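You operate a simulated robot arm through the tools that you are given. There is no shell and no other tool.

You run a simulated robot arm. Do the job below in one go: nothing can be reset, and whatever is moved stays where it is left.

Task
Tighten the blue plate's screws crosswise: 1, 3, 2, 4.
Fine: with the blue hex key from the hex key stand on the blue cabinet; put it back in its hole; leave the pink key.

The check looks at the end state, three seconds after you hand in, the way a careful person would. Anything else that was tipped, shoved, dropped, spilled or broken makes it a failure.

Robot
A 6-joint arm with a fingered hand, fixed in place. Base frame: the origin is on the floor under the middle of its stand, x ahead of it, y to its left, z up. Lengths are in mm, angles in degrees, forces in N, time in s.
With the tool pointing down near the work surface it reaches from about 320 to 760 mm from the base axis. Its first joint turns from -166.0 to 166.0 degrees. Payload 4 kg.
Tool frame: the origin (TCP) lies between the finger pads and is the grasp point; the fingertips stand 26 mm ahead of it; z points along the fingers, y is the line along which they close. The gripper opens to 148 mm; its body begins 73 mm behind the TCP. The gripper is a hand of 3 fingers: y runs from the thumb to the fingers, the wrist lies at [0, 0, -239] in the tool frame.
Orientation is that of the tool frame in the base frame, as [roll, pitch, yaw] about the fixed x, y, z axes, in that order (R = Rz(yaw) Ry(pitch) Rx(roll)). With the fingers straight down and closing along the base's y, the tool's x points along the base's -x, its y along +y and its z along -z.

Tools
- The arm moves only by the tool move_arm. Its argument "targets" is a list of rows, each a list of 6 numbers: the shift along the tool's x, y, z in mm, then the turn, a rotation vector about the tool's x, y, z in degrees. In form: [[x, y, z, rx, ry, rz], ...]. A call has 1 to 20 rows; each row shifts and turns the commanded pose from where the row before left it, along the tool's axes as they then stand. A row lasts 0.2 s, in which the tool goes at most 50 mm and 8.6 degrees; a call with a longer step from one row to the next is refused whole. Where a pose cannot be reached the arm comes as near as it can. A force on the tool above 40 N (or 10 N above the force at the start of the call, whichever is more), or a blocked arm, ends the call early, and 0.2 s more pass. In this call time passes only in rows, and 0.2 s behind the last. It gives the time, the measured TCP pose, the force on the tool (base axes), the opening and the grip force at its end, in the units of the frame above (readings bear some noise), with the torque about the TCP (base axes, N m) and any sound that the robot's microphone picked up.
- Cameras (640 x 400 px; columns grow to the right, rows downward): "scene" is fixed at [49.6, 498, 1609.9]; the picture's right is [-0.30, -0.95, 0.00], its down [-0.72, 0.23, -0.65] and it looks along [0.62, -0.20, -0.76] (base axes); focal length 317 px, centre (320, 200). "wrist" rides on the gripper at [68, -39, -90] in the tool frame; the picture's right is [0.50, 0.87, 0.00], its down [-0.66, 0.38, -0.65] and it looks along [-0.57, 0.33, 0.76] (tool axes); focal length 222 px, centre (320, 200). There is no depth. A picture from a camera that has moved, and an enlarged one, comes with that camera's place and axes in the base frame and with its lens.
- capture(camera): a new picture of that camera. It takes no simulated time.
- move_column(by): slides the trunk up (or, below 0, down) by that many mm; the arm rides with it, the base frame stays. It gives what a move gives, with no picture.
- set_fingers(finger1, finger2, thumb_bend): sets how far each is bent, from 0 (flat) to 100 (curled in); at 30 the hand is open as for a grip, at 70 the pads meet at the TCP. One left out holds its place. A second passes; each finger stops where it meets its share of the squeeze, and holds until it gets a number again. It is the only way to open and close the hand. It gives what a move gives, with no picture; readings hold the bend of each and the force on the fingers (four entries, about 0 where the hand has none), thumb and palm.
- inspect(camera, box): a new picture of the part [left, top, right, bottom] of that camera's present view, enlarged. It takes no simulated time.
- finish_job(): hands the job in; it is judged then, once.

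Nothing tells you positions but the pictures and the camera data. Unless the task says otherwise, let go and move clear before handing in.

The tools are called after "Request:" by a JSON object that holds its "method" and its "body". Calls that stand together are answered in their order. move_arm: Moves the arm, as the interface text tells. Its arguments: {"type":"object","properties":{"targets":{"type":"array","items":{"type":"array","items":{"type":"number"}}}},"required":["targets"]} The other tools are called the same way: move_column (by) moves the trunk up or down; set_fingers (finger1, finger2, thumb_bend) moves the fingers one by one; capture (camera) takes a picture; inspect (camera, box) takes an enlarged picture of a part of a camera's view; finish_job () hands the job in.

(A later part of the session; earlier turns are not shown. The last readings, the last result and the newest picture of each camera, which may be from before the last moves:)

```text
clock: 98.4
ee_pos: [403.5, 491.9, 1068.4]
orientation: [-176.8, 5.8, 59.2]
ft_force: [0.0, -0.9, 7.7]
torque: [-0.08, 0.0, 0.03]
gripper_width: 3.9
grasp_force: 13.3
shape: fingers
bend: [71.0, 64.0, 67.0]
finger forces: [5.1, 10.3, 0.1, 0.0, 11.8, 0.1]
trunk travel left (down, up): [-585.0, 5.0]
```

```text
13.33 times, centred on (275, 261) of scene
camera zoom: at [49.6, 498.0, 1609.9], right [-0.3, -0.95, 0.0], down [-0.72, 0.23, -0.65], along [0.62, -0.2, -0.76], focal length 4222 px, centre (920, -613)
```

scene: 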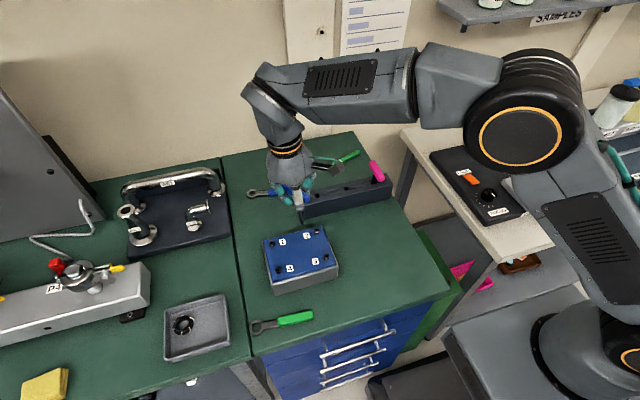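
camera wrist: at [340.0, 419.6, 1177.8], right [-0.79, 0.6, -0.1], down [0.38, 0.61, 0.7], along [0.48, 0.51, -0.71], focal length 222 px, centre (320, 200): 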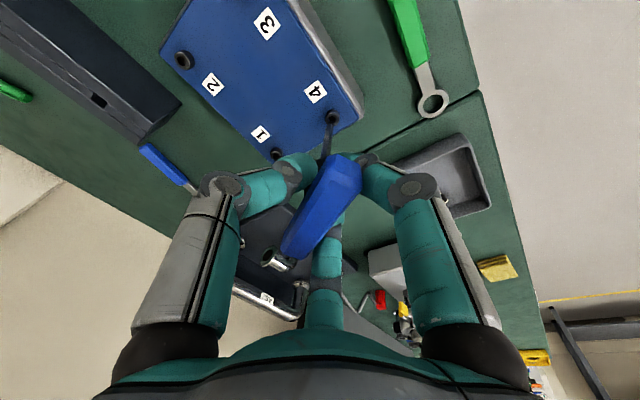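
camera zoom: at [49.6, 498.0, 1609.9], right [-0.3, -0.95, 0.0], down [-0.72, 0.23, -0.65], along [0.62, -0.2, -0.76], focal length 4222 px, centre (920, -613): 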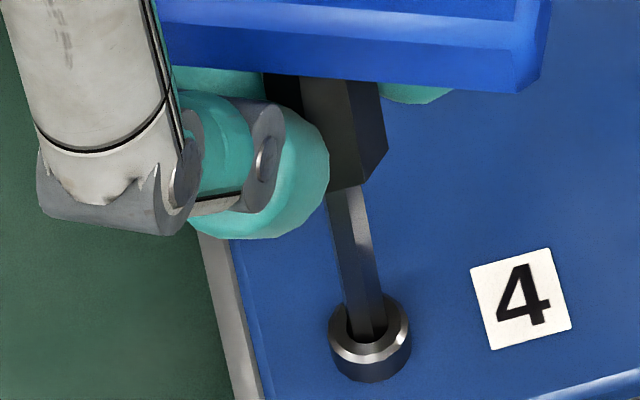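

Screw 4 reached its stop (0.2 N·m) and is unloaded now. I'll lift the key out.

Request:
{"method": "move_arm", "body": {"targets": [[-0.25, -0.14, -2.5, 0, 0, 0]]}}

Request:
{"method": "move_arm", "body": {"targets": [[-0.3, -0.17, -3, 0, 0, 0], [-0.3, -0.17, -3, 0, 0, 0]]}}

Request:
{"method": "move_arm", "body": {"targets": [[-1.6, -0.9, -15, 0, 0, 0], [-1.6, -0.9, -15, 0, 0, 0], [-1.6, -0.9, -15, 0, 0, 0]]}}

Request:
{"method": "inspect", "body": {"camera": "scene", "box": [255, 220, 340, 285]}}

Request:
{"method": "capture", "body": {"camera": "wrist"}}

```text
clock: 98.8
ee_pos: [403.8, 492.2, 1068.6]
orientation: [-176.8, 6.0, 59.3]
ft_force: [-0.1, 0.7, -1.1]
torque: [0.01, 0.01, 0.08]
gripper_width: 4.2
grasp_force: 12.3
shape: fingers
bend: [67.0, 64.0, 67.0]
finger forces: [4.3, 9.5, 0.0, 0.0, 10.7, 0.0]
trunk travel left (down, up): [-585.0, 5.0]
```

```text
clock: 99.4
ee_pos: [403.4, 492.5, 1074.6]
orientation: [-176.8, 6.1, 59.1]
ft_force: [0.5, 1.3, -6.6]
torque: [0.06, 0.0, 0.09]
gripper_width: 4.2
grasp_force: 10.8
shape: fingers
bend: [67.0, 64.0, 67.0]
finger forces: [3.5, 8.6, 0.0, 0.0, 9.5, 0.1]
trunk travel left (down, up): [-585.0, 5.0]
```

```text
clock: 100.2
ee_pos: [403.5, 491.6, 1122.5]
orientation: [-176.8, 6.0, 59.1]
ft_force: [-0.2, 0.6, -0.1]
torque: [-0.03, -0.02, -0.03]
gripper_width: 4.5
grasp_force: 11.7
shape: fingers
bend: [67.0, 64.0, 67.0]
finger forces: [4.2, 8.7, 0.0, 0.0, 10.4, 0.0]
trunk travel left (down, up): [-585.0, 5.0]
```

```text
6.15 times, centred on (298, 252) of scene
camera zoom: at [49.6, 498.0, 1609.9], right [-0.3, -0.95, 0.0], down [-0.72, 0.23, -0.65], along [0.62, -0.2, -0.76], focal length 1949 px, centre (458, -123)
```

zoom: 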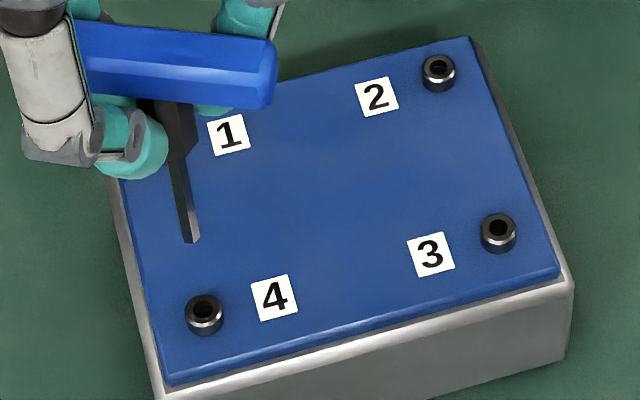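

```text
taken
camera wrist: at [415.1, 574.5, 1206.6], right [0.99, -0.02, -0.1], down [0.05, -0.72, 0.7], along [-0.09, -0.7, -0.71], focal length 222 px, centre (320, 200)
```

wrist: 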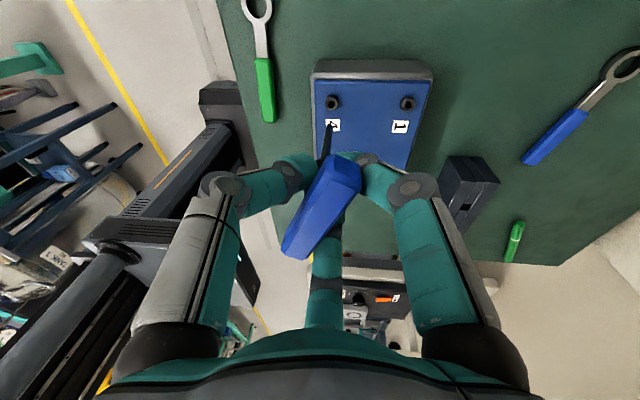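

Request:
{"method": "inspect", "body": {"camera": "scene", "box": [318, 222, 330, 234]}}

Request:
{"method": "inspect", "body": {"camera": "scene", "box": [264, 254, 288, 278]}}

Request:
{"method": "inspect", "body": {"camera": "scene", "box": [315, 248, 325, 258]}}

Request:
{"method": "inspect", "body": {"camera": "wrist", "box": [402, 97, 414, 109]}}

Request:
{"method": "inspect", "body": {"camera": "wrist", "box": [326, 97, 338, 109]}}

```text
16.00 times, centred on (324, 228) of scene
camera zoom: at [49.6, 498.0, 1609.9], right [-0.3, -0.95, 0.0], down [-0.72, 0.23, -0.65], along [0.62, -0.2, -0.76], focal length 5067 px, centre (256, -248)
```

zoom: 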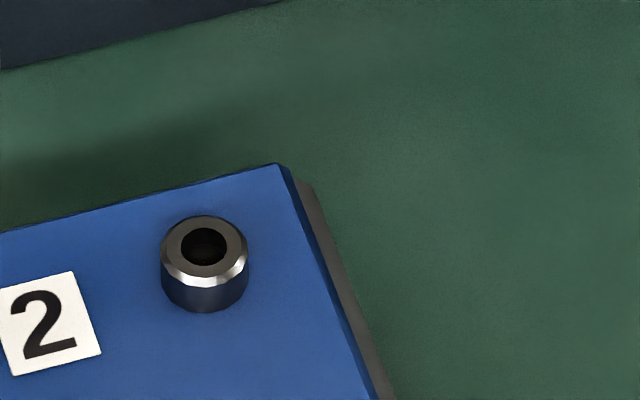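

```text
16.00 times, centred on (276, 266) of scene
camera zoom: at [49.6, 498.0, 1609.9], right [-0.3, -0.95, 0.0], down [-0.72, 0.23, -0.65], along [0.62, -0.2, -0.76], focal length 5067 px, centre (1024, -856)
```

zoom: 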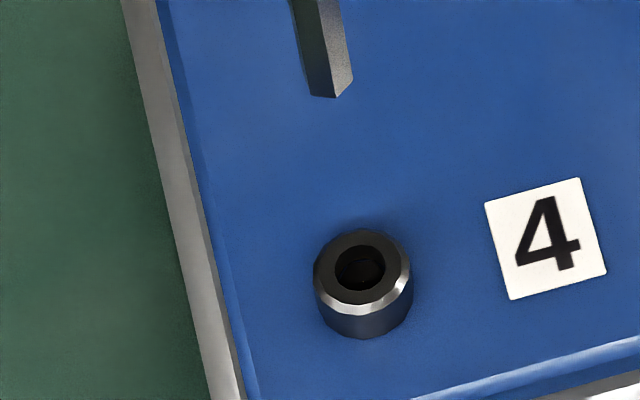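

```text
16.00 times, centred on (320, 253) of scene
camera zoom: at [49.6, 498.0, 1609.9], right [-0.3, -0.95, 0.0], down [-0.72, 0.23, -0.65], along [0.62, -0.2, -0.76], focal length 5067 px, centre (320, -648)
```

zoom: 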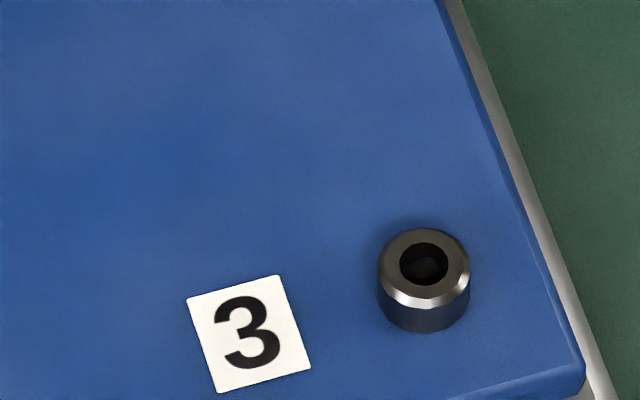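

```text
16.00 times, centred on (408, 103) of wrist
camera zoom: at [415.1, 574.5, 1206.6], right [0.99, -0.02, -0.1], down [0.05, -0.72, 0.7], along [-0.09, -0.7, -0.71], focal length 3554 px, centre (-1088, 1752)
```

zoom: 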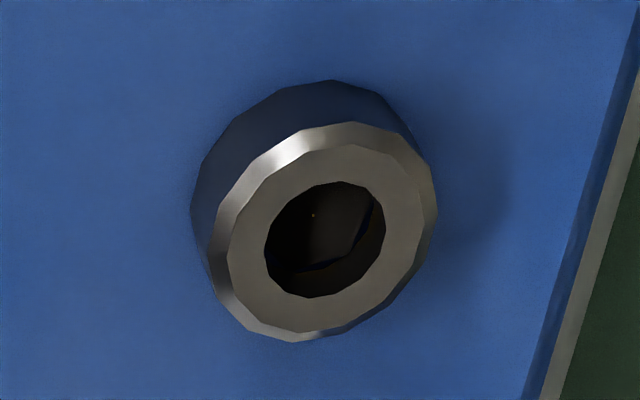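

```text
16.00 times, centred on (332, 103) of wrist
camera zoom: at [415.1, 574.5, 1206.6], right [0.99, -0.02, -0.1], down [0.05, -0.72, 0.7], along [-0.09, -0.7, -0.71], focal length 3554 px, centre (128, 1752)
```

zoom: 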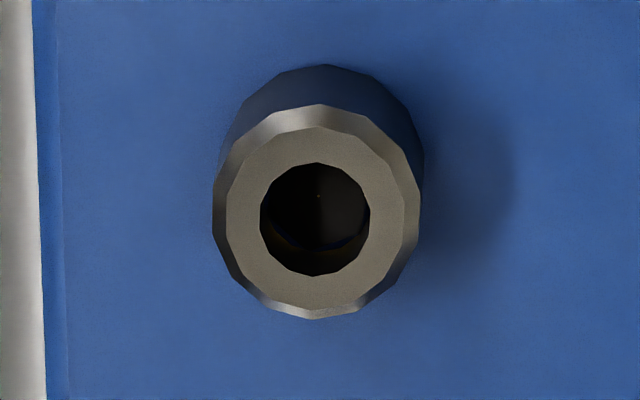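

All four heads have sunk by the same 13.5–14.5 px, so all four are fully home. Next I'll return the key: raise, turn the handle back parallel to x, and move over the stand.

Request:
{"method": "move_arm", "body": {"targets": [[-1.55, -0.84, -14.9, 0, 0, 0], [-1.55, -0.84, -14.9, 0, 0, 0], [0, 0, 0, 0.8, 0.43, 7.7], [0, 0, 0, 0.8, 0.43, 7.7], [0, 0, 0, 0.8, 0.43, 7.7], [0, 0, 0, 0.8, 0.43, 7.7], [0, 0, 0, 0.8, 0.43, 7.7], [0, 0, 0, 0.8, 0.43, 7.7], [0, 0, 0, 0.8, 0.43, 7.7], [0, 0, 0, 0.8, 0.43, 7.7]]}}

Request:
{"method": "capture", "body": {"camera": "wrist"}}

Request:
{"method": "capture", "body": {"camera": "scene"}}

```text
clock: 102.4
ee_pos: [403.4, 491.3, 1152.5]
orientation: [-176.8, 5.9, -2.9]
ft_force: [-0.1, 0.3, -0.3]
torque: [0.03, -0.02, 0.01]
gripper_width: 4.1
grasp_force: 11.9
shape: fingers
bend: [67.0, 64.0, 67.0]
finger forces: [4.3, 8.7, 0.0, 0.0, 10.2, 0.0]
trunk travel left (down, up): [-585.0, 5.0]
```

```text
taken
camera wrist: at [482.6, 521.4, 1236.0], right [0.45, -0.89, -0.1], down [-0.61, -0.38, 0.7], along [-0.66, -0.25, -0.71], focal length 222 px, centre (320, 200)
```

wrist: 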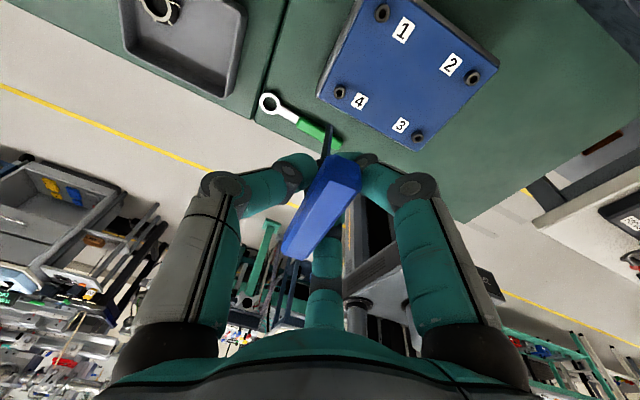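

```text
taken
```

scene: 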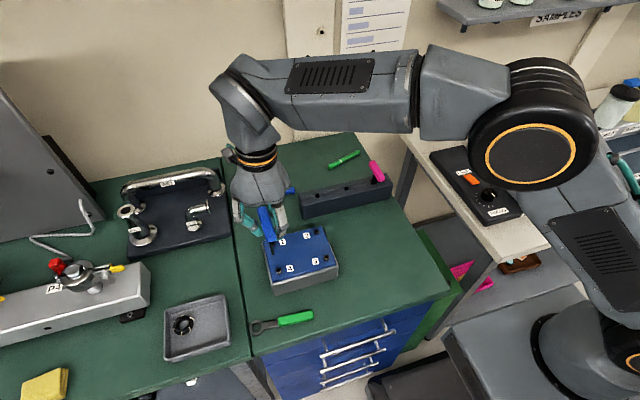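

The way is clear: the plate, wrenches and pen are untouched. I'll move the key over the stand.

Request:
{"method": "move_arm", "body": {"targets": [[26.1, 28.5, -4.3, 0, 0, 0], [26.1, 28.5, -4.3, 0, 0, 0], [26.1, 28.5, -4.3, 0, 0, 0], [26.1, 28.5, -4.3, 0, 0, 0], [26.1, 28.5, -4.3, 0, 0, 0], [26.1, 28.5, -4.3, 0, 0, 0], [26.1, 28.5, -4.3, 0, 0, 0], [26.1, 28.5, -4.3, 0, 0, 0]]}}

Request:
{"method": "capture", "body": {"camera": "wrist"}}

Request:
{"method": "inspect", "body": {"camera": "scene", "box": [290, 100, 410, 220]}}

```text
clock: 104.2
ee_pos: [601.2, 251.5, 1151.8]
orientation: [-176.8, 5.9, -2.8]
ft_force: [0.5, 0.1, -0.5]
torque: [0.01, 0.01, 0.02]
gripper_width: 4.3
grasp_force: 12.1
shape: fingers
bend: [67.0, 64.0, 68.0]
finger forces: [4.3, 8.8, 0.1, 0.0, 10.3, 0.0]
trunk travel left (down, up): [-585.0, 5.0]
```

```text
taken
camera wrist: at [679.8, 281.1, 1235.8], right [0.45, -0.89, -0.1], down [-0.61, -0.38, 0.7], along [-0.66, -0.25, -0.71], focal length 222 px, centre (320, 200)
```

wrist: 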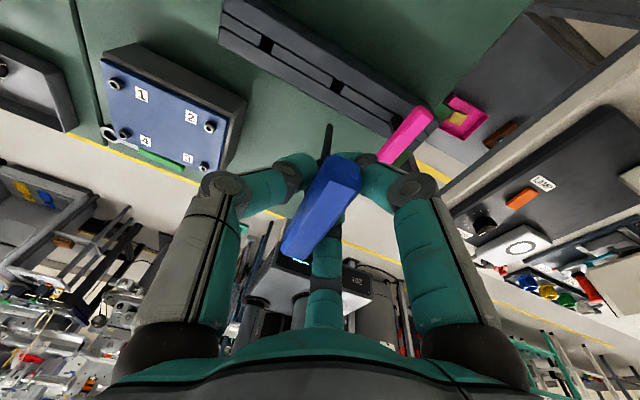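

```text
3.33 times, centred on (350, 160) of scene
camera zoom: at [49.6, 498.0, 1609.9], right [-0.3, -0.95, 0.0], down [-0.72, 0.23, -0.65], along [0.62, -0.2, -0.76], focal length 1056 px, centre (220, 333)
```

zoom: 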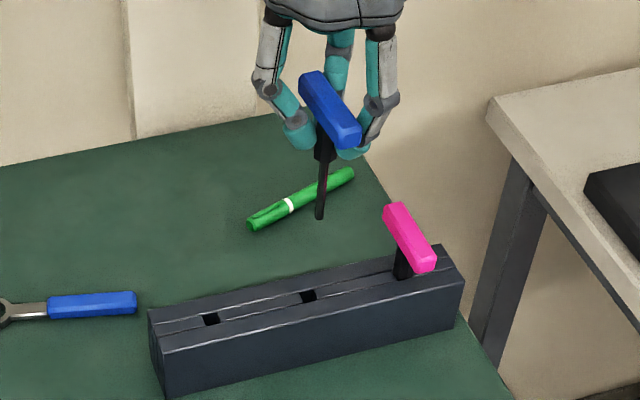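

Request:
{"method": "inspect", "body": {"camera": "scene", "box": [330, 155, 370, 200]}}

Request:
{"method": "inspect", "body": {"camera": "wrist", "box": [310, 60, 360, 150]}}

```text
8.89 times, centred on (350, 178) of scene
camera zoom: at [49.6, 498.0, 1609.9], right [-0.3, -0.95, 0.0], down [-0.72, 0.23, -0.65], along [0.62, -0.2, -0.76], focal length 2815 px, centre (53, 400)
```

zoom: 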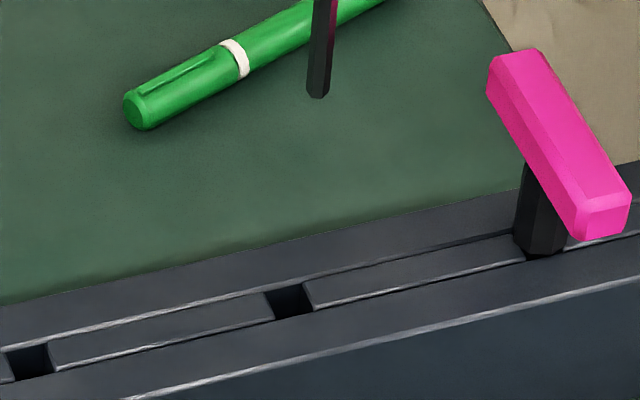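

```text
4.44 times, centred on (335, 105) of wrist
camera zoom: at [679.8, 281.1, 1235.8], right [0.45, -0.89, -0.1], down [-0.61, -0.38, 0.7], along [-0.66, -0.25, -0.71], focal length 987 px, centre (253, 622)
```

zoom: 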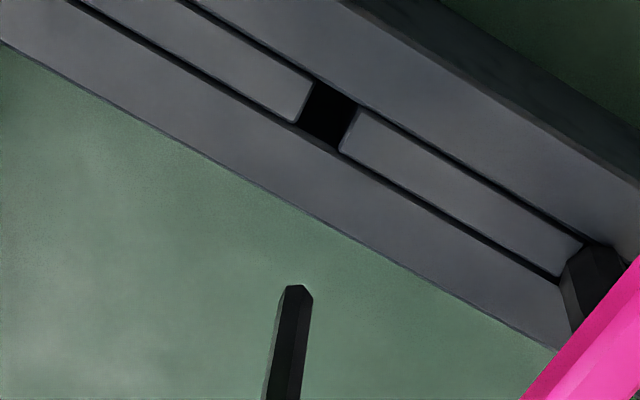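

The tip is 5 mm short in x of the empty middle hole, which is at (600, 250) with its top at about z 960. I'll correct and descend to about 20 mm above it.

Request:
{"method": "move_arm", "body": {"targets": [[4.1, 0.97, 23, 0, 0, 0], [4.1, 0.97, 23, 0, 0, 0], [4.1, 0.97, 23, 0, 0, 0]]}}

Request:
{"method": "inspect", "body": {"camera": "scene", "box": [330, 165, 370, 205]}}

Request:
{"method": "inspect", "body": {"camera": "wrist", "box": [310, 90, 350, 140]}}

Request:
{"method": "capture", "body": {"camera": "wrist"}}

```text
clock: 105.0
ee_pos: [606.5, 253.2, 1079.7]
orientation: [-176.8, 6.0, -2.9]
ft_force: [-0.6, 0.8, 0.6]
torque: [0.02, -0.03, 0.0]
gripper_width: 4.4
grasp_force: 11.6
shape: fingers
bend: [67.0, 64.0, 68.0]
finger forces: [4.3, 8.7, 0.0, 0.0, 10.2, 0.0]
trunk travel left (down, up): [-585.0, 5.0]
```

```text
10.00 times, centred on (350, 185) of scene
camera zoom: at [49.6, 498.0, 1609.9], right [-0.3, -0.95, 0.0], down [-0.72, 0.23, -0.65], along [0.62, -0.2, -0.76], focal length 3167 px, centre (20, 350)
```

zoom: 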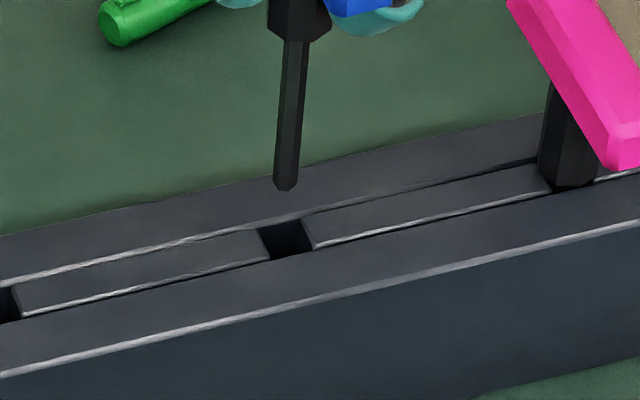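

```text
8.00 times, centred on (330, 115) of wrist
camera zoom: at [684.8, 283.3, 1164.8], right [0.45, -0.89, -0.1], down [-0.61, -0.38, 0.7], along [-0.66, -0.25, -0.71], focal length 1777 px, centre (240, 880)
```

zoom: 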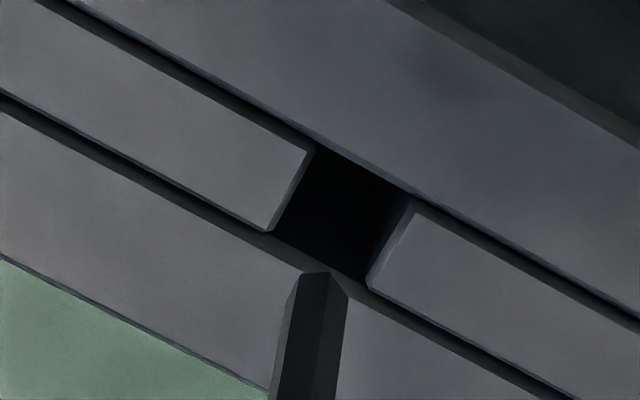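

```text
taken
camera wrist: at [684.8, 283.3, 1164.8], right [0.45, -0.89, -0.1], down [-0.61, -0.38, 0.7], along [-0.66, -0.25, -0.71], focal length 222 px, centre (320, 200)
```

wrist: 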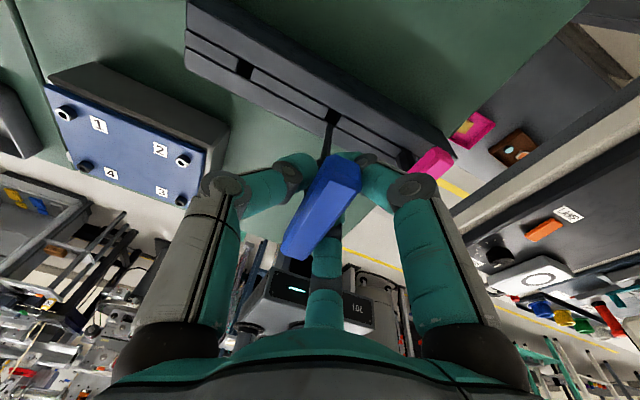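

Request:
{"method": "move_arm", "body": {"targets": [[0.55, 1.08, 7.4, 0, 0, 0], [0.55, 1.08, 7.4, 0, 0, 0]]}}

Request:
{"method": "inspect", "body": {"camera": "scene", "box": [330, 165, 370, 205]}}

Request:
{"method": "inspect", "body": {"camera": "wrist", "box": [310, 90, 350, 140]}}

```text
clock: 105.6
ee_pos: [606.0, 253.4, 1066.0]
orientation: [-176.6, 5.9, -2.8]
ft_force: [0.1, 0.4, -1.1]
torque: [-0.03, -0.01, 0.02]
gripper_width: 4.0
grasp_force: 12.1
shape: fingers
bend: [67.0, 64.0, 68.0]
finger forces: [4.3, 8.7, 0.0, 0.0, 10.2, 0.0]
trunk travel left (down, up): [-585.0, 5.0]
```

```text
10.00 times, centred on (350, 185) of scene
camera zoom: at [49.6, 498.0, 1609.9], right [-0.3, -0.95, 0.0], down [-0.72, 0.23, -0.65], along [0.62, -0.2, -0.76], focal length 3167 px, centre (20, 350)
```

zoom: 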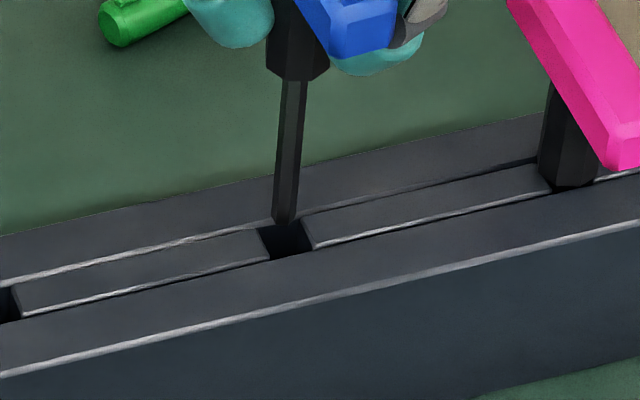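

```text
8.00 times, centred on (330, 115) of wrist
camera zoom: at [684.9, 282.6, 1150.4], right [0.45, -0.89, -0.1], down [-0.61, -0.38, 0.69], along [-0.66, -0.25, -0.71], focal length 1777 px, centre (240, 880)
```

zoom: 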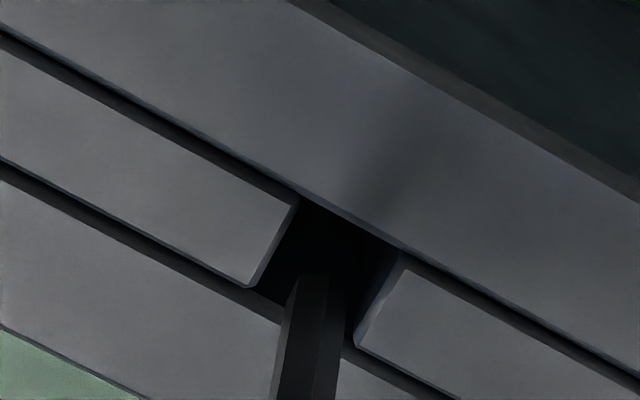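

The tip is right over the hole with a few mm of margin all round. I'll lower it in.

Request:
{"method": "move_arm", "body": {"targets": [[0.6, 0.7, 7.4, 0, 0, 0], [0.6, 0.7, 7.4, 0, 0, 0]]}}

Request:
{"method": "inspect", "body": {"camera": "scene", "box": [330, 160, 370, 200]}}

Request:
{"method": "inspect", "body": {"camera": "wrist", "box": [310, 90, 350, 140]}}

```text
clock: 106.2
ee_pos: [605.2, 252.3, 1050.3]
orientation: [-176.8, 5.9, -2.9]
ft_force: [0.4, 0.0, 0.0]
torque: [0.05, 0.0, -0.01]
gripper_width: 4.2
grasp_force: 11.2
shape: fingers
bend: [67.0, 64.0, 68.0]
finger forces: [4.3, 8.6, 0.0, 0.0, 10.1, 0.1]
trunk travel left (down, up): [-585.0, 5.0]
```

```text
10.00 times, centred on (350, 180) of scene
camera zoom: at [49.6, 498.0, 1609.9], right [-0.3, -0.95, 0.0], down [-0.72, 0.23, -0.65], along [0.62, -0.2, -0.76], focal length 3167 px, centre (20, 400)
```

zoom: 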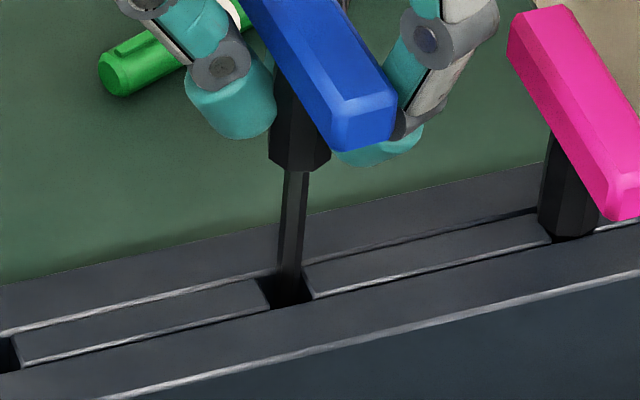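

```text
8.00 times, centred on (330, 115) of wrist
camera zoom: at [684.9, 281.0, 1135.1], right [0.45, -0.89, -0.1], down [-0.61, -0.38, 0.7], along [-0.66, -0.25, -0.71], focal length 1777 px, centre (240, 880)
```

zoom: 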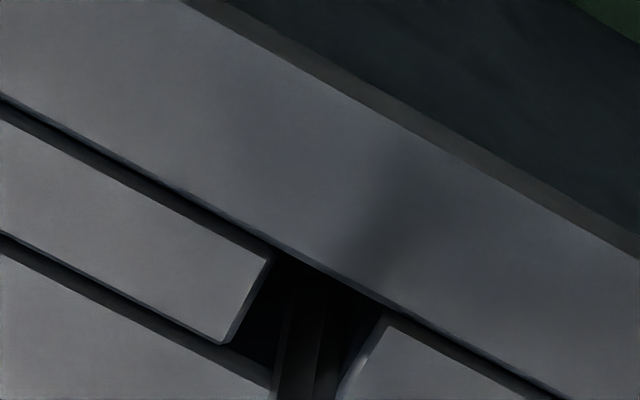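

Request:
{"method": "move_arm", "body": {"targets": [[1.0, 0.55, 10, 0, 0, 0], [1.0, 0.55, 10, 0, 0, 0], [1.0, 0.55, 10, 0, 0, 0]]}}

Request:
{"method": "inspect", "body": {"camera": "scene", "box": [330, 155, 370, 195]}}

Request:
{"method": "capture", "body": {"camera": "wrist"}}

```text
clock: 107.0
ee_pos: [605.4, 250.2, 1020.1]
orientation: [-176.7, 5.9, -2.9]
ft_force: [0.2, -0.6, 0.2]
torque: [0.0, 0.03, -0.01]
gripper_width: 4.1
grasp_force: 11.8
shape: fingers
bend: [67.0, 64.0, 68.0]
finger forces: [4.3, 8.6, 0.1, 0.0, 10.1, 0.0]
trunk travel left (down, up): [-585.0, 5.0]
```

```text
10.00 times, centred on (350, 175) of scene
camera zoom: at [49.6, 498.0, 1609.9], right [-0.3, -0.95, 0.0], down [-0.72, 0.23, -0.65], along [0.62, -0.2, -0.76], focal length 3167 px, centre (20, 450)
```

zoom: 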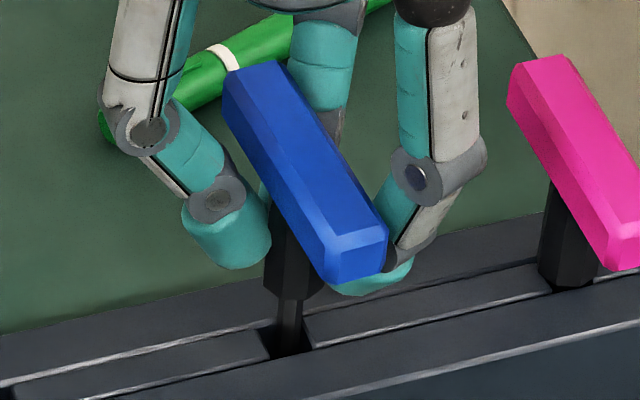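

```text
taken
camera wrist: at [684.8, 280.7, 1105.1], right [0.45, -0.89, -0.1], down [-0.61, -0.38, 0.7], along [-0.66, -0.25, -0.71], focal length 222 px, centre (320, 200)
```

wrist: 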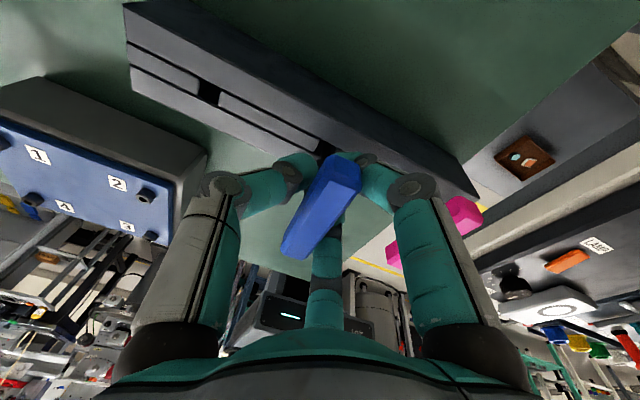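

Request:
{"method": "move_arm", "body": {"targets": [[0.5, 0.28, 5, 0, 0, 0], [0.4, 0.22, 4, 0, 0, 0]]}}

Request:
{"method": "move_arm", "body": {"targets": [[0.2, 0.11, 2, 0, 0, 0]]}}

Request:
{"method": "inspect", "body": {"camera": "scene", "box": [330, 155, 370, 195]}}

```text
clock: 107.6
ee_pos: [605.6, 250.4, 1012.0]
orientation: [-176.8, 5.9, -2.9]
ft_force: [0.3, 0.1, -0.7]
torque: [0.02, 0.03, 0.0]
gripper_width: 4.2
grasp_force: 11.7
shape: fingers
bend: [67.0, 64.0, 68.0]
finger forces: [4.3, 8.7, 0.0, 0.1, 10.1, 0.0]
trunk travel left (down, up): [-585.0, 5.0]
```

```text
clock: 108.0
ee_pos: [605.6, 250.9, 1009.9]
orientation: [-176.8, 6.0, -3.0]
ft_force: [-0.8, -0.1, -0.1]
torque: [0.0, 0.0, 0.04]
gripper_width: 4.0
grasp_force: 11.5
shape: fingers
bend: [67.0, 64.0, 68.0]
finger forces: [4.3, 8.7, 0.1, 0.1, 10.1, 0.1]
trunk travel left (down, up): [-585.0, 5.0]
```

```text
10.00 times, centred on (350, 175) of scene
camera zoom: at [49.6, 498.0, 1609.9], right [-0.3, -0.95, 0.0], down [-0.72, 0.23, -0.65], along [0.62, -0.2, -0.76], focal length 3167 px, centre (20, 450)
```

zoom: 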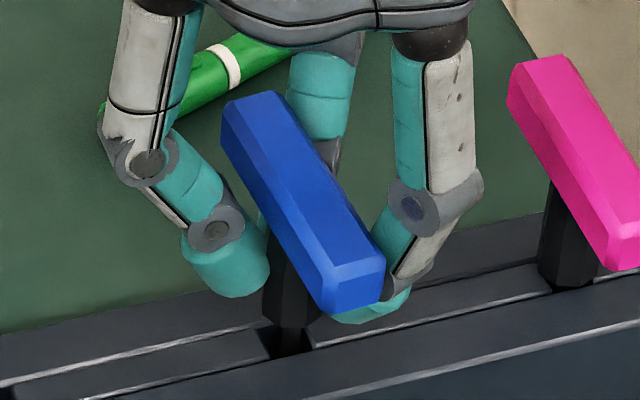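

Request:
{"method": "move_arm", "body": {"targets": [[0.15, 0.08, 1.5, 0, 0, 0]]}}

Request:
{"method": "move_arm", "body": {"targets": [[0.15, 0.08, 1.5, 0, 0, 0]]}}

Request:
{"method": "inspect", "body": {"camera": "scene", "box": [330, 160, 370, 200]}}

```text
clock: 108.4
ee_pos: [606.2, 250.9, 1009.1]
orientation: [-176.8, 5.9, -2.9]
ft_force: [-0.5, 1.0, -0.1]
torque: [0.01, 0.0, 0.01]
gripper_width: 4.3
grasp_force: 11.2
shape: fingers
bend: [67.0, 64.0, 68.0]
finger forces: [4.3, 8.7, 0.0, 0.1, 10.1, 0.0]
trunk travel left (down, up): [-585.0, 5.0]
```

```text
clock: 108.8
ee_pos: [605.3, 249.9, 1008.4]
orientation: [-176.8, 5.9, -2.9]
ft_force: [-0.1, 0.3, 0.1]
torque: [0.0, -0.04, -0.01]
gripper_width: 4.1
grasp_force: 11.7
shape: fingers
bend: [67.0, 64.0, 68.0]
finger forces: [4.3, 8.7, 0.0, 0.0, 10.1, 0.0]
trunk travel left (down, up): [-585.0, 5.0]
```

```text
10.00 times, centred on (350, 180) of scene
camera zoom: at [49.6, 498.0, 1609.9], right [-0.3, -0.95, 0.0], down [-0.72, 0.23, -0.65], along [0.62, -0.2, -0.76], focal length 3167 px, centre (20, 400)
```

zoom: 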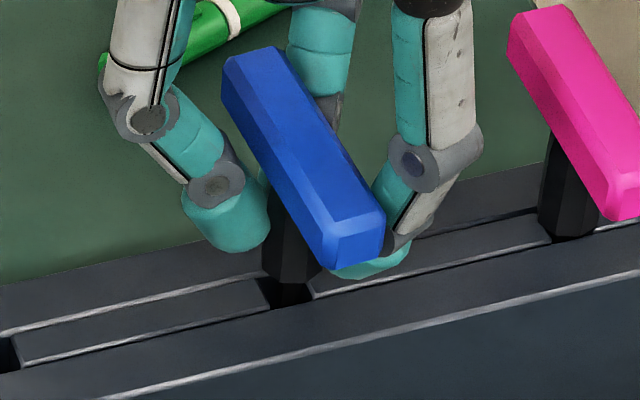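

Request:
{"method": "move_arm", "body": {"targets": [[0.15, 0.08, 1.5, 0, 0, 0]]}}

Request:
{"method": "move_arm", "body": {"targets": [[0.15, 0.08, 1.5, 0, 0, 0]]}}

Request:
{"method": "inspect", "body": {"camera": "scene", "box": [330, 160, 370, 200]}}

```text
clock: 109.2
ee_pos: [604.7, 251.3, 1005.9]
orientation: [-176.8, 6.0, -2.9]
ft_force: [-0.2, 0.3, -1.1]
torque: [0.02, 0.02, 0.02]
gripper_width: 4.3
grasp_force: 12.0
shape: fingers
bend: [67.0, 64.0, 68.0]
finger forces: [4.3, 8.7, 0.1, 0.0, 10.1, 0.0]
trunk travel left (down, up): [-585.0, 5.0]
```

```text
clock: 109.6
ee_pos: [606.0, 250.6, 1006.1]
orientation: [-176.8, 5.9, -2.9]
ft_force: [1.1, 0.7, -0.4]
torque: [0.0, 0.01, -0.02]
gripper_width: 4.1
grasp_force: 11.3
shape: fingers
bend: [67.0, 64.0, 68.0]
finger forces: [4.3, 8.7, 0.0, 0.1, 10.0, 0.0]
trunk travel left (down, up): [-585.0, 5.0]
```

```text
10.00 times, centred on (350, 180) of scene
camera zoom: at [49.6, 498.0, 1609.9], right [-0.3, -0.95, 0.0], down [-0.72, 0.23, -0.65], along [0.62, -0.2, -0.76], focal length 3167 px, centre (20, 400)
```

zoom: 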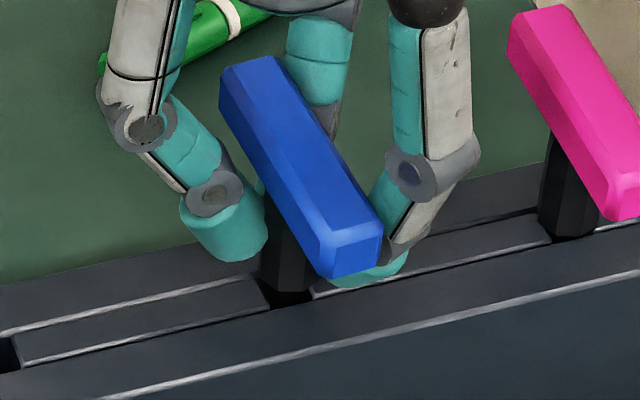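

Request:
{"method": "move_arm", "body": {"targets": [[0.15, 0.08, 1.5, 0, 0, 0]]}}

Request:
{"method": "move_arm", "body": {"targets": [[0.15, 0.08, 1.5, 0, 0, 0]]}}

Request:
{"method": "inspect", "body": {"camera": "scene", "box": [330, 160, 370, 200]}}

```text
clock: 110.0
ee_pos: [604.9, 250.2, 1002.2]
orientation: [-176.7, 5.8, -2.9]
ft_force: [0.0, 0.4, -0.7]
torque: [0.05, 0.01, 0.03]
gripper_width: 4.1
grasp_force: 11.6
shape: fingers
bend: [67.0, 64.0, 68.0]
finger forces: [4.3, 8.7, 0.0, 0.0, 10.2, 0.0]
trunk travel left (down, up): [-585.0, 5.0]
```

```text
clock: 110.4
ee_pos: [605.0, 249.5, 1000.9]
orientation: [-176.7, 5.9, -2.8]
ft_force: [-0.5, -0.2, 0.0]
torque: [-0.04, 0.0, 0.02]
gripper_width: 4.1
grasp_force: 11.4
shape: fingers
bend: [67.0, 64.0, 68.0]
finger forces: [4.3, 8.7, 0.1, 0.1, 10.1, 0.0]
trunk travel left (down, up): [-585.0, 5.0]
```

```text
10.00 times, centred on (350, 180) of scene
camera zoom: at [49.6, 498.0, 1609.9], right [-0.3, -0.95, 0.0], down [-0.72, 0.23, -0.65], along [0.62, -0.2, -0.76], focal length 3167 px, centre (20, 400)
```

zoom: 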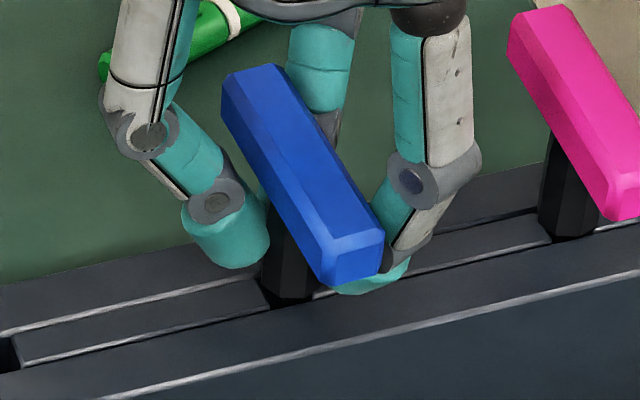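

Request:
{"method": "move_arm", "body": {"targets": [[0.15, 0.08, 1.5, 0, 0, 0]]}}

Request:
{"method": "move_arm", "body": {"targets": [[0.15, 0.08, 1.5, 0, 0, 0]]}}

Request:
{"method": "inspect", "body": {"camera": "scene", "box": [335, 168, 365, 198]}}

Request:
{"method": "inspect", "body": {"camera": "wrist", "box": [270, 100, 370, 260]}}

```text
clock: 110.8
ee_pos: [605.5, 250.8, 999.8]
orientation: [-176.9, 6.0, -2.9]
ft_force: [0.1, -0.3, -1.9]
torque: [-0.03, 0.04, -0.01]
gripper_width: 4.1
grasp_force: 11.1
shape: fingers
bend: [67.0, 64.0, 68.0]
finger forces: [4.3, 8.7, 0.0, 0.1, 10.1, 0.0]
trunk travel left (down, up): [-585.0, 5.0]
```

```text
clock: 111.2
ee_pos: [605.8, 250.6, 999.0]
orientation: [-176.6, 5.8, -2.8]
ft_force: [0.2, 0.3, 3.7]
torque: [-0.05, 0.03, 0.05]
gripper_width: 3.9
grasp_force: 12.3
shape: fingers
bend: [67.0, 64.0, 68.0]
finger forces: [4.7, 9.2, 0.1, 0.1, 10.9, 0.1]
trunk travel left (down, up): [-585.0, 5.0]
```

```text
13.33 times, centred on (350, 183) of scene
camera zoom: at [49.6, 498.0, 1609.9], right [-0.3, -0.95, 0.0], down [-0.72, 0.23, -0.65], along [0.62, -0.2, -0.76], focal length 4222 px, centre (-80, 427)
```

zoom: 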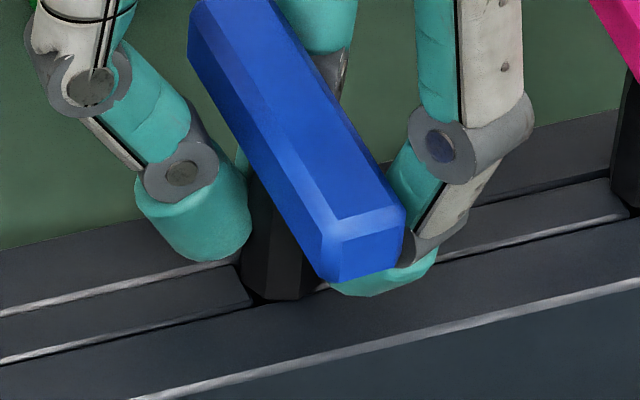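

```text
2.50 times, centred on (320, 180) of wrist
camera zoom: at [683.8, 280.3, 1083.6], right [0.45, -0.89, -0.1], down [-0.61, -0.38, 0.69], along [-0.66, -0.25, -0.71], focal length 555 px, centre (320, 250)
```

zoom: 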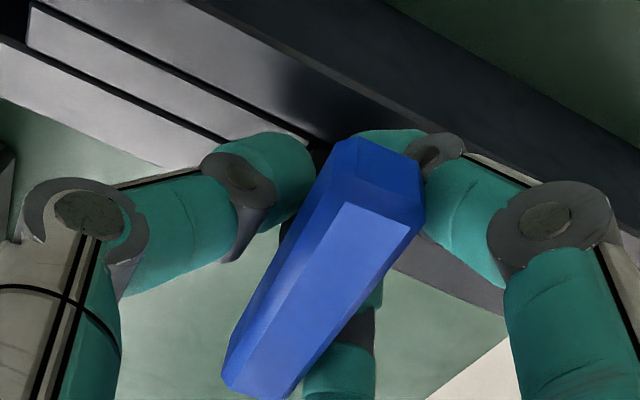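

The collar is seated on the stand (3.7 N) with the handle parallel to x. I'll open the fingers gently in stages.

Request:
{"method": "set_fingers", "body": {"finger1": 64, "finger2": 61, "thumb_bend": 65}}

Request:
{"method": "set_fingers", "body": {"finger1": 58, "finger2": 56, "thumb_bend": 60}}

Request:
{"method": "inspect", "body": {"camera": "scene", "box": [335, 168, 365, 198]}}

Request:
{"method": "inspect", "body": {"camera": "wrist", "box": [270, 100, 370, 260]}}

```text
clock: 112.2
ee_pos: [603.9, 249.9, 998.1]
orientation: [-176.8, 5.8, -3.0]
ft_force: [0.6, 0.7, 0.2]
torque: [-0.01, 0.01, 0.0]
gripper_width: 15.0
grasp_force: 0.5
shape: fingers
bend: [64.0, 61.0, 65.0]
finger forces: [0.1, 0.0, 0.0, 0.1, 0.1, 0.0]
trunk travel left (down, up): [-585.0, 5.0]
```

```text
clock: 113.2
ee_pos: [604.7, 250.1, 998.7]
orientation: [-176.8, 5.9, -2.9]
ft_force: [-0.8, 0.9, 3.1]
torque: [-0.07, -0.05, 0.0]
gripper_width: 32.1
grasp_force: 2.1
shape: fingers
bend: [58.0, 56.0, 60.0]
finger forces: [2.9, 0.0, 0.0, 0.0, 0.0, 0.1]
trunk travel left (down, up): [-585.0, 5.0]
```

```text
13.33 times, centred on (350, 183) of scene
camera zoom: at [49.6, 498.0, 1609.9], right [-0.3, -0.95, 0.0], down [-0.72, 0.23, -0.65], along [0.62, -0.2, -0.76], focal length 4222 px, centre (-80, 427)
```

zoom: 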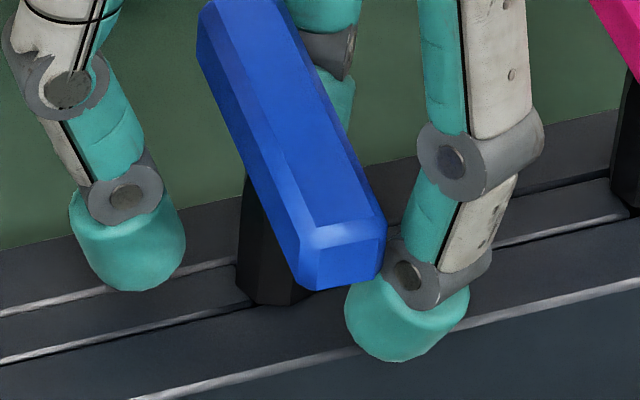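

```text
2.50 times, centred on (320, 180) of wrist
camera zoom: at [683.6, 280.3, 1083.1], right [0.45, -0.89, -0.1], down [-0.61, -0.38, 0.7], along [-0.66, -0.25, -0.71], focal length 555 px, centre (320, 250)
```

zoom: 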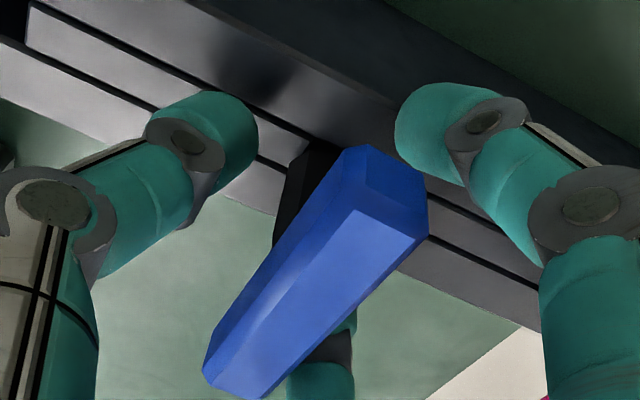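

Finger 1's tip has touched the stand lightly while opening. The key is standing on its own, so I'll raise the hand a few millimetres first, then open wider.

Request:
{"method": "move_arm", "body": {"targets": [[-0.4, -0.22, -4, 0, 0, 0]]}}

Request:
{"method": "set_fingers", "body": {"finger1": 48, "finger2": 48, "thumb_bend": 52}}

Request:
{"method": "inspect", "body": {"camera": "scene", "box": [330, 160, 370, 200]}}

Request:
{"method": "inspect", "body": {"camera": "wrist", "box": [270, 100, 370, 260]}}

```text
clock: 113.6
ee_pos: [605.1, 249.9, 1002.0]
orientation: [-176.8, 6.0, -2.9]
ft_force: [-0.1, -0.2, -0.5]
torque: [0.01, -0.02, 0.01]
gripper_width: 33.9
grasp_force: 0.0
shape: fingers
bend: [57.0, 56.0, 60.0]
finger forces: [0.0, 0.0, 0.0, 0.0, 0.0, 0.1]
trunk travel left (down, up): [-585.0, 5.0]
```

```text
clock: 114.6
ee_pos: [605.3, 249.7, 1002.7]
orientation: [-176.8, 5.9, -2.9]
ft_force: [0.3, 0.5, -0.4]
torque: [0.01, 0.01, -0.03]
gripper_width: 61.7
grasp_force: 0.0
shape: fingers
bend: [48.0, 48.0, 52.0]
finger forces: [0.1, 0.1, 0.0, 0.0, 0.0, 0.0]
trunk travel left (down, up): [-585.0, 5.0]
```

```text
10.00 times, centred on (350, 180) of scene
camera zoom: at [49.6, 498.0, 1609.9], right [-0.3, -0.95, 0.0], down [-0.72, 0.23, -0.65], along [0.62, -0.2, -0.76], focal length 3167 px, centre (20, 400)
```

zoom: 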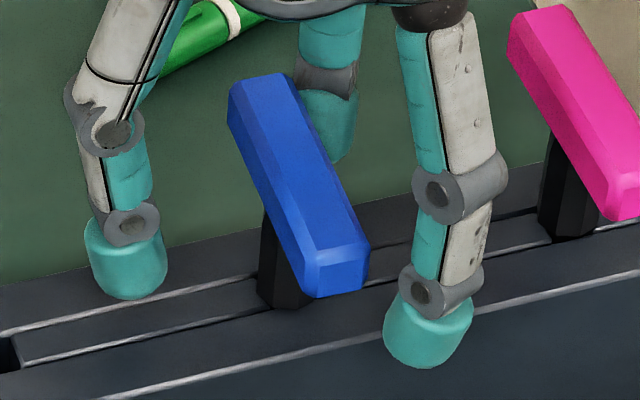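

```text
2.50 times, centred on (320, 180) of wrist
camera zoom: at [683.7, 280.1, 1087.2], right [0.45, -0.89, -0.1], down [-0.61, -0.38, 0.7], along [-0.66, -0.25, -0.71], focal length 555 px, centre (320, 250)
```

zoom: 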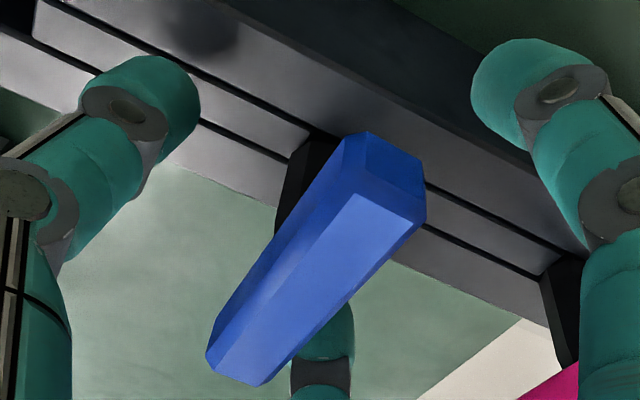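

The key stands in its hole and the fingers are clear. I'll open a bit more and raise the hand straight up.

Request:
{"method": "set_fingers", "body": {"finger1": 44, "finger2": 44, "thumb_bend": 46}}

Request:
{"method": "move_arm", "body": {"targets": [[-1.0, -0.55, -10, 0, 0, 0], [-2.0, -1.1, -20, 0, 0, 0], [-3.1, -1.7, -30, 0, 0, 0], [-4.1, -2.2, -40, 0, 0, 0], [-4.1, -2.2, -40, 0, 0, 0]]}}

Request:
{"method": "capture", "body": {"camera": "wrist"}}

Request:
{"method": "inspect", "body": {"camera": "scene", "box": [290, 130, 410, 220]}}

```text
clock: 115.6
ee_pos: [604.6, 250.5, 1003.2]
orientation: [-176.8, 5.9, -2.9]
ft_force: [0.5, -0.3, 0.9]
torque: [0.01, 0.01, 0.0]
gripper_width: 78.1
grasp_force: 0.0
shape: fingers
bend: [44.0, 44.0, 46.0]
finger forces: [0.0, 0.0, 0.0, 0.1, 0.0, 0.0]
trunk travel left (down, up): [-585.0, 5.0]
```

```text
clock: 116.8
ee_pos: [604.4, 249.2, 1142.5]
orientation: [-176.8, 6.1, -2.9]
ft_force: [-0.7, 0.4, -0.1]
torque: [0.0, 0.04, -0.02]
gripper_width: 77.9
grasp_force: 0.1
shape: fingers
bend: [44.0, 44.0, 46.0]
finger forces: [0.1, 0.1, 0.0, 0.0, 0.1, 0.0]
trunk travel left (down, up): [-585.0, 5.0]
```

```text
taken
camera wrist: at [683.0, 279.3, 1227.5], right [0.45, -0.89, -0.1], down [-0.61, -0.38, 0.7], along [-0.66, -0.25, -0.71], focal length 222 px, centre (320, 200)
```

wrist: 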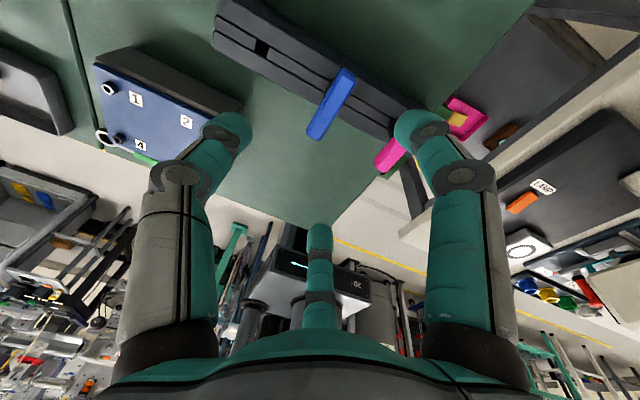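

```text
4.44 times, centred on (350, 175) of scene
camera zoom: at [49.6, 498.0, 1609.9], right [-0.3, -0.95, 0.0], down [-0.72, 0.23, -0.65], along [0.62, -0.2, -0.76], focal length 1408 px, centre (187, 311)
```

zoom: 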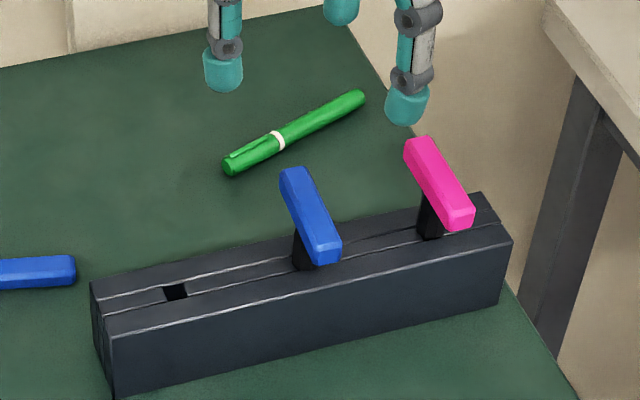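

The blue key is upright in its own hole, as at the start, and the pink key is untouched. I'll do a last check on the plate and stand against the starting views.

Request:
{"method": "inspect", "body": {"camera": "scene", "box": [240, 210, 360, 300]}}

Request:
{"method": "inspect", "body": {"camera": "scene", "box": [335, 160, 375, 200]}}

Request:
{"method": "inspect", "body": {"camera": "scene", "box": [276, 236, 284, 248]}}

Request:
{"method": "capture", "body": {"camera": "scene"}}

```text
4.44 times, centred on (300, 255) of scene
camera zoom: at [49.6, 498.0, 1609.9], right [-0.3, -0.95, 0.0], down [-0.72, 0.23, -0.65], along [0.62, -0.2, -0.76], focal length 1408 px, centre (409, -44)
```

zoom: 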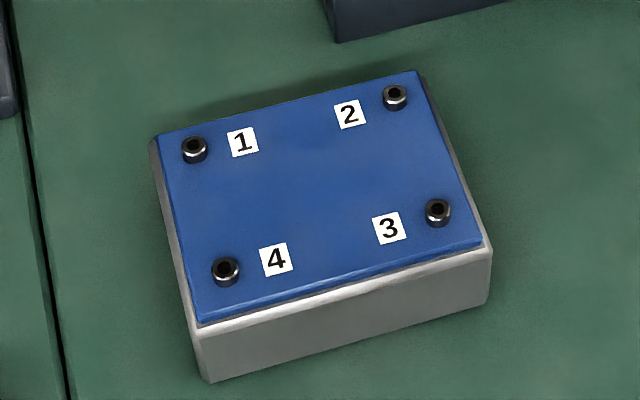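

```text
10.00 times, centred on (355, 180) of scene
camera zoom: at [49.6, 498.0, 1609.9], right [-0.3, -0.95, 0.0], down [-0.72, 0.23, -0.65], along [0.62, -0.2, -0.76], focal length 3167 px, centre (-30, 400)
```

zoom: 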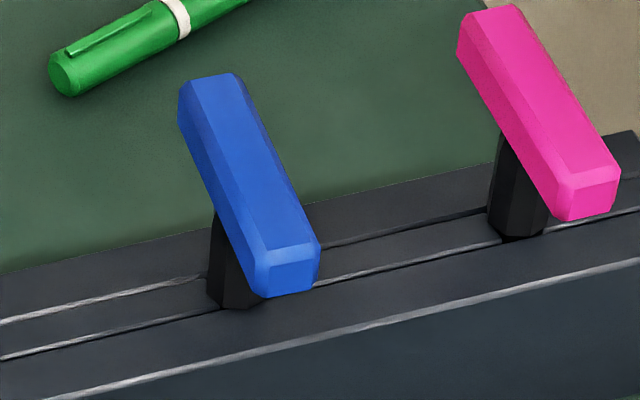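

```text
16.00 times, centred on (280, 242) of scene
camera zoom: at [49.6, 498.0, 1609.9], right [-0.3, -0.95, 0.0], down [-0.72, 0.23, -0.65], along [0.62, -0.2, -0.76], focal length 5067 px, centre (960, -472)
```

zoom: 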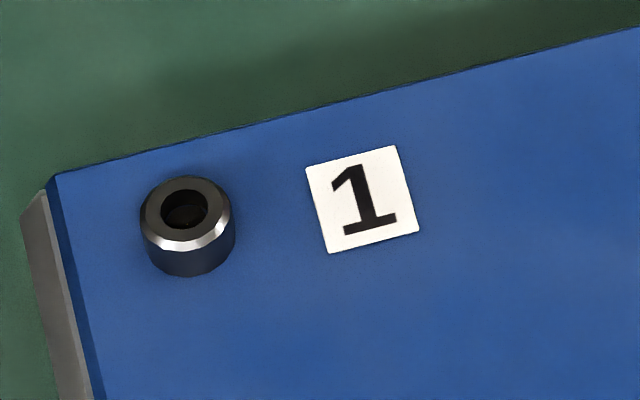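

```text
taken
```

scene: 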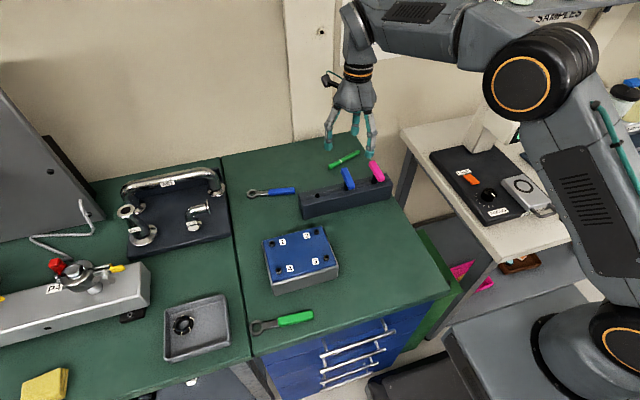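

Request:
{"method": "inspect", "body": {"camera": "wrist", "box": [295, 60, 415, 180]}}

Request:
{"method": "inspect", "body": {"camera": "scene", "box": [290, 140, 410, 225]}}

```text
3.33 times, centred on (355, 120) of wrist
camera zoom: at [683.0, 279.3, 1227.5], right [0.45, -0.89, -0.1], down [-0.61, -0.38, 0.7], along [-0.66, -0.25, -0.71], focal length 740 px, centre (203, 467)
```

zoom: 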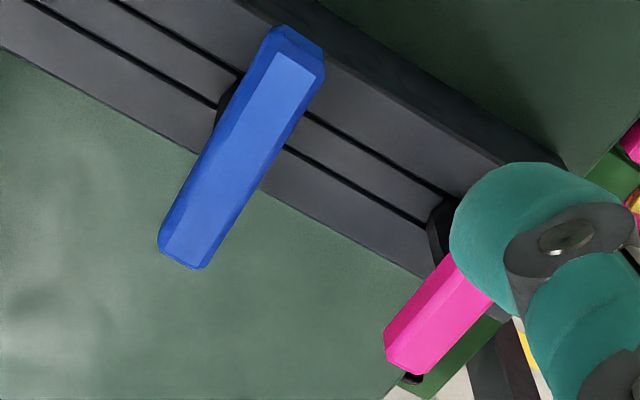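

```text
4.71 times, centred on (350, 182) of scene
camera zoom: at [49.6, 498.0, 1609.9], right [-0.3, -0.95, 0.0], down [-0.72, 0.23, -0.65], along [0.62, -0.2, -0.76], focal length 1490 px, centre (179, 282)
```

zoom: 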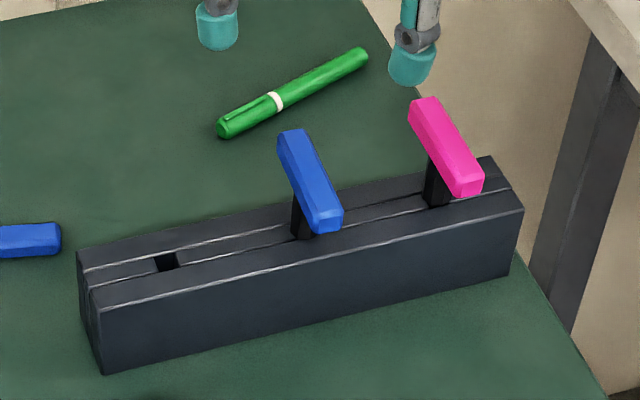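

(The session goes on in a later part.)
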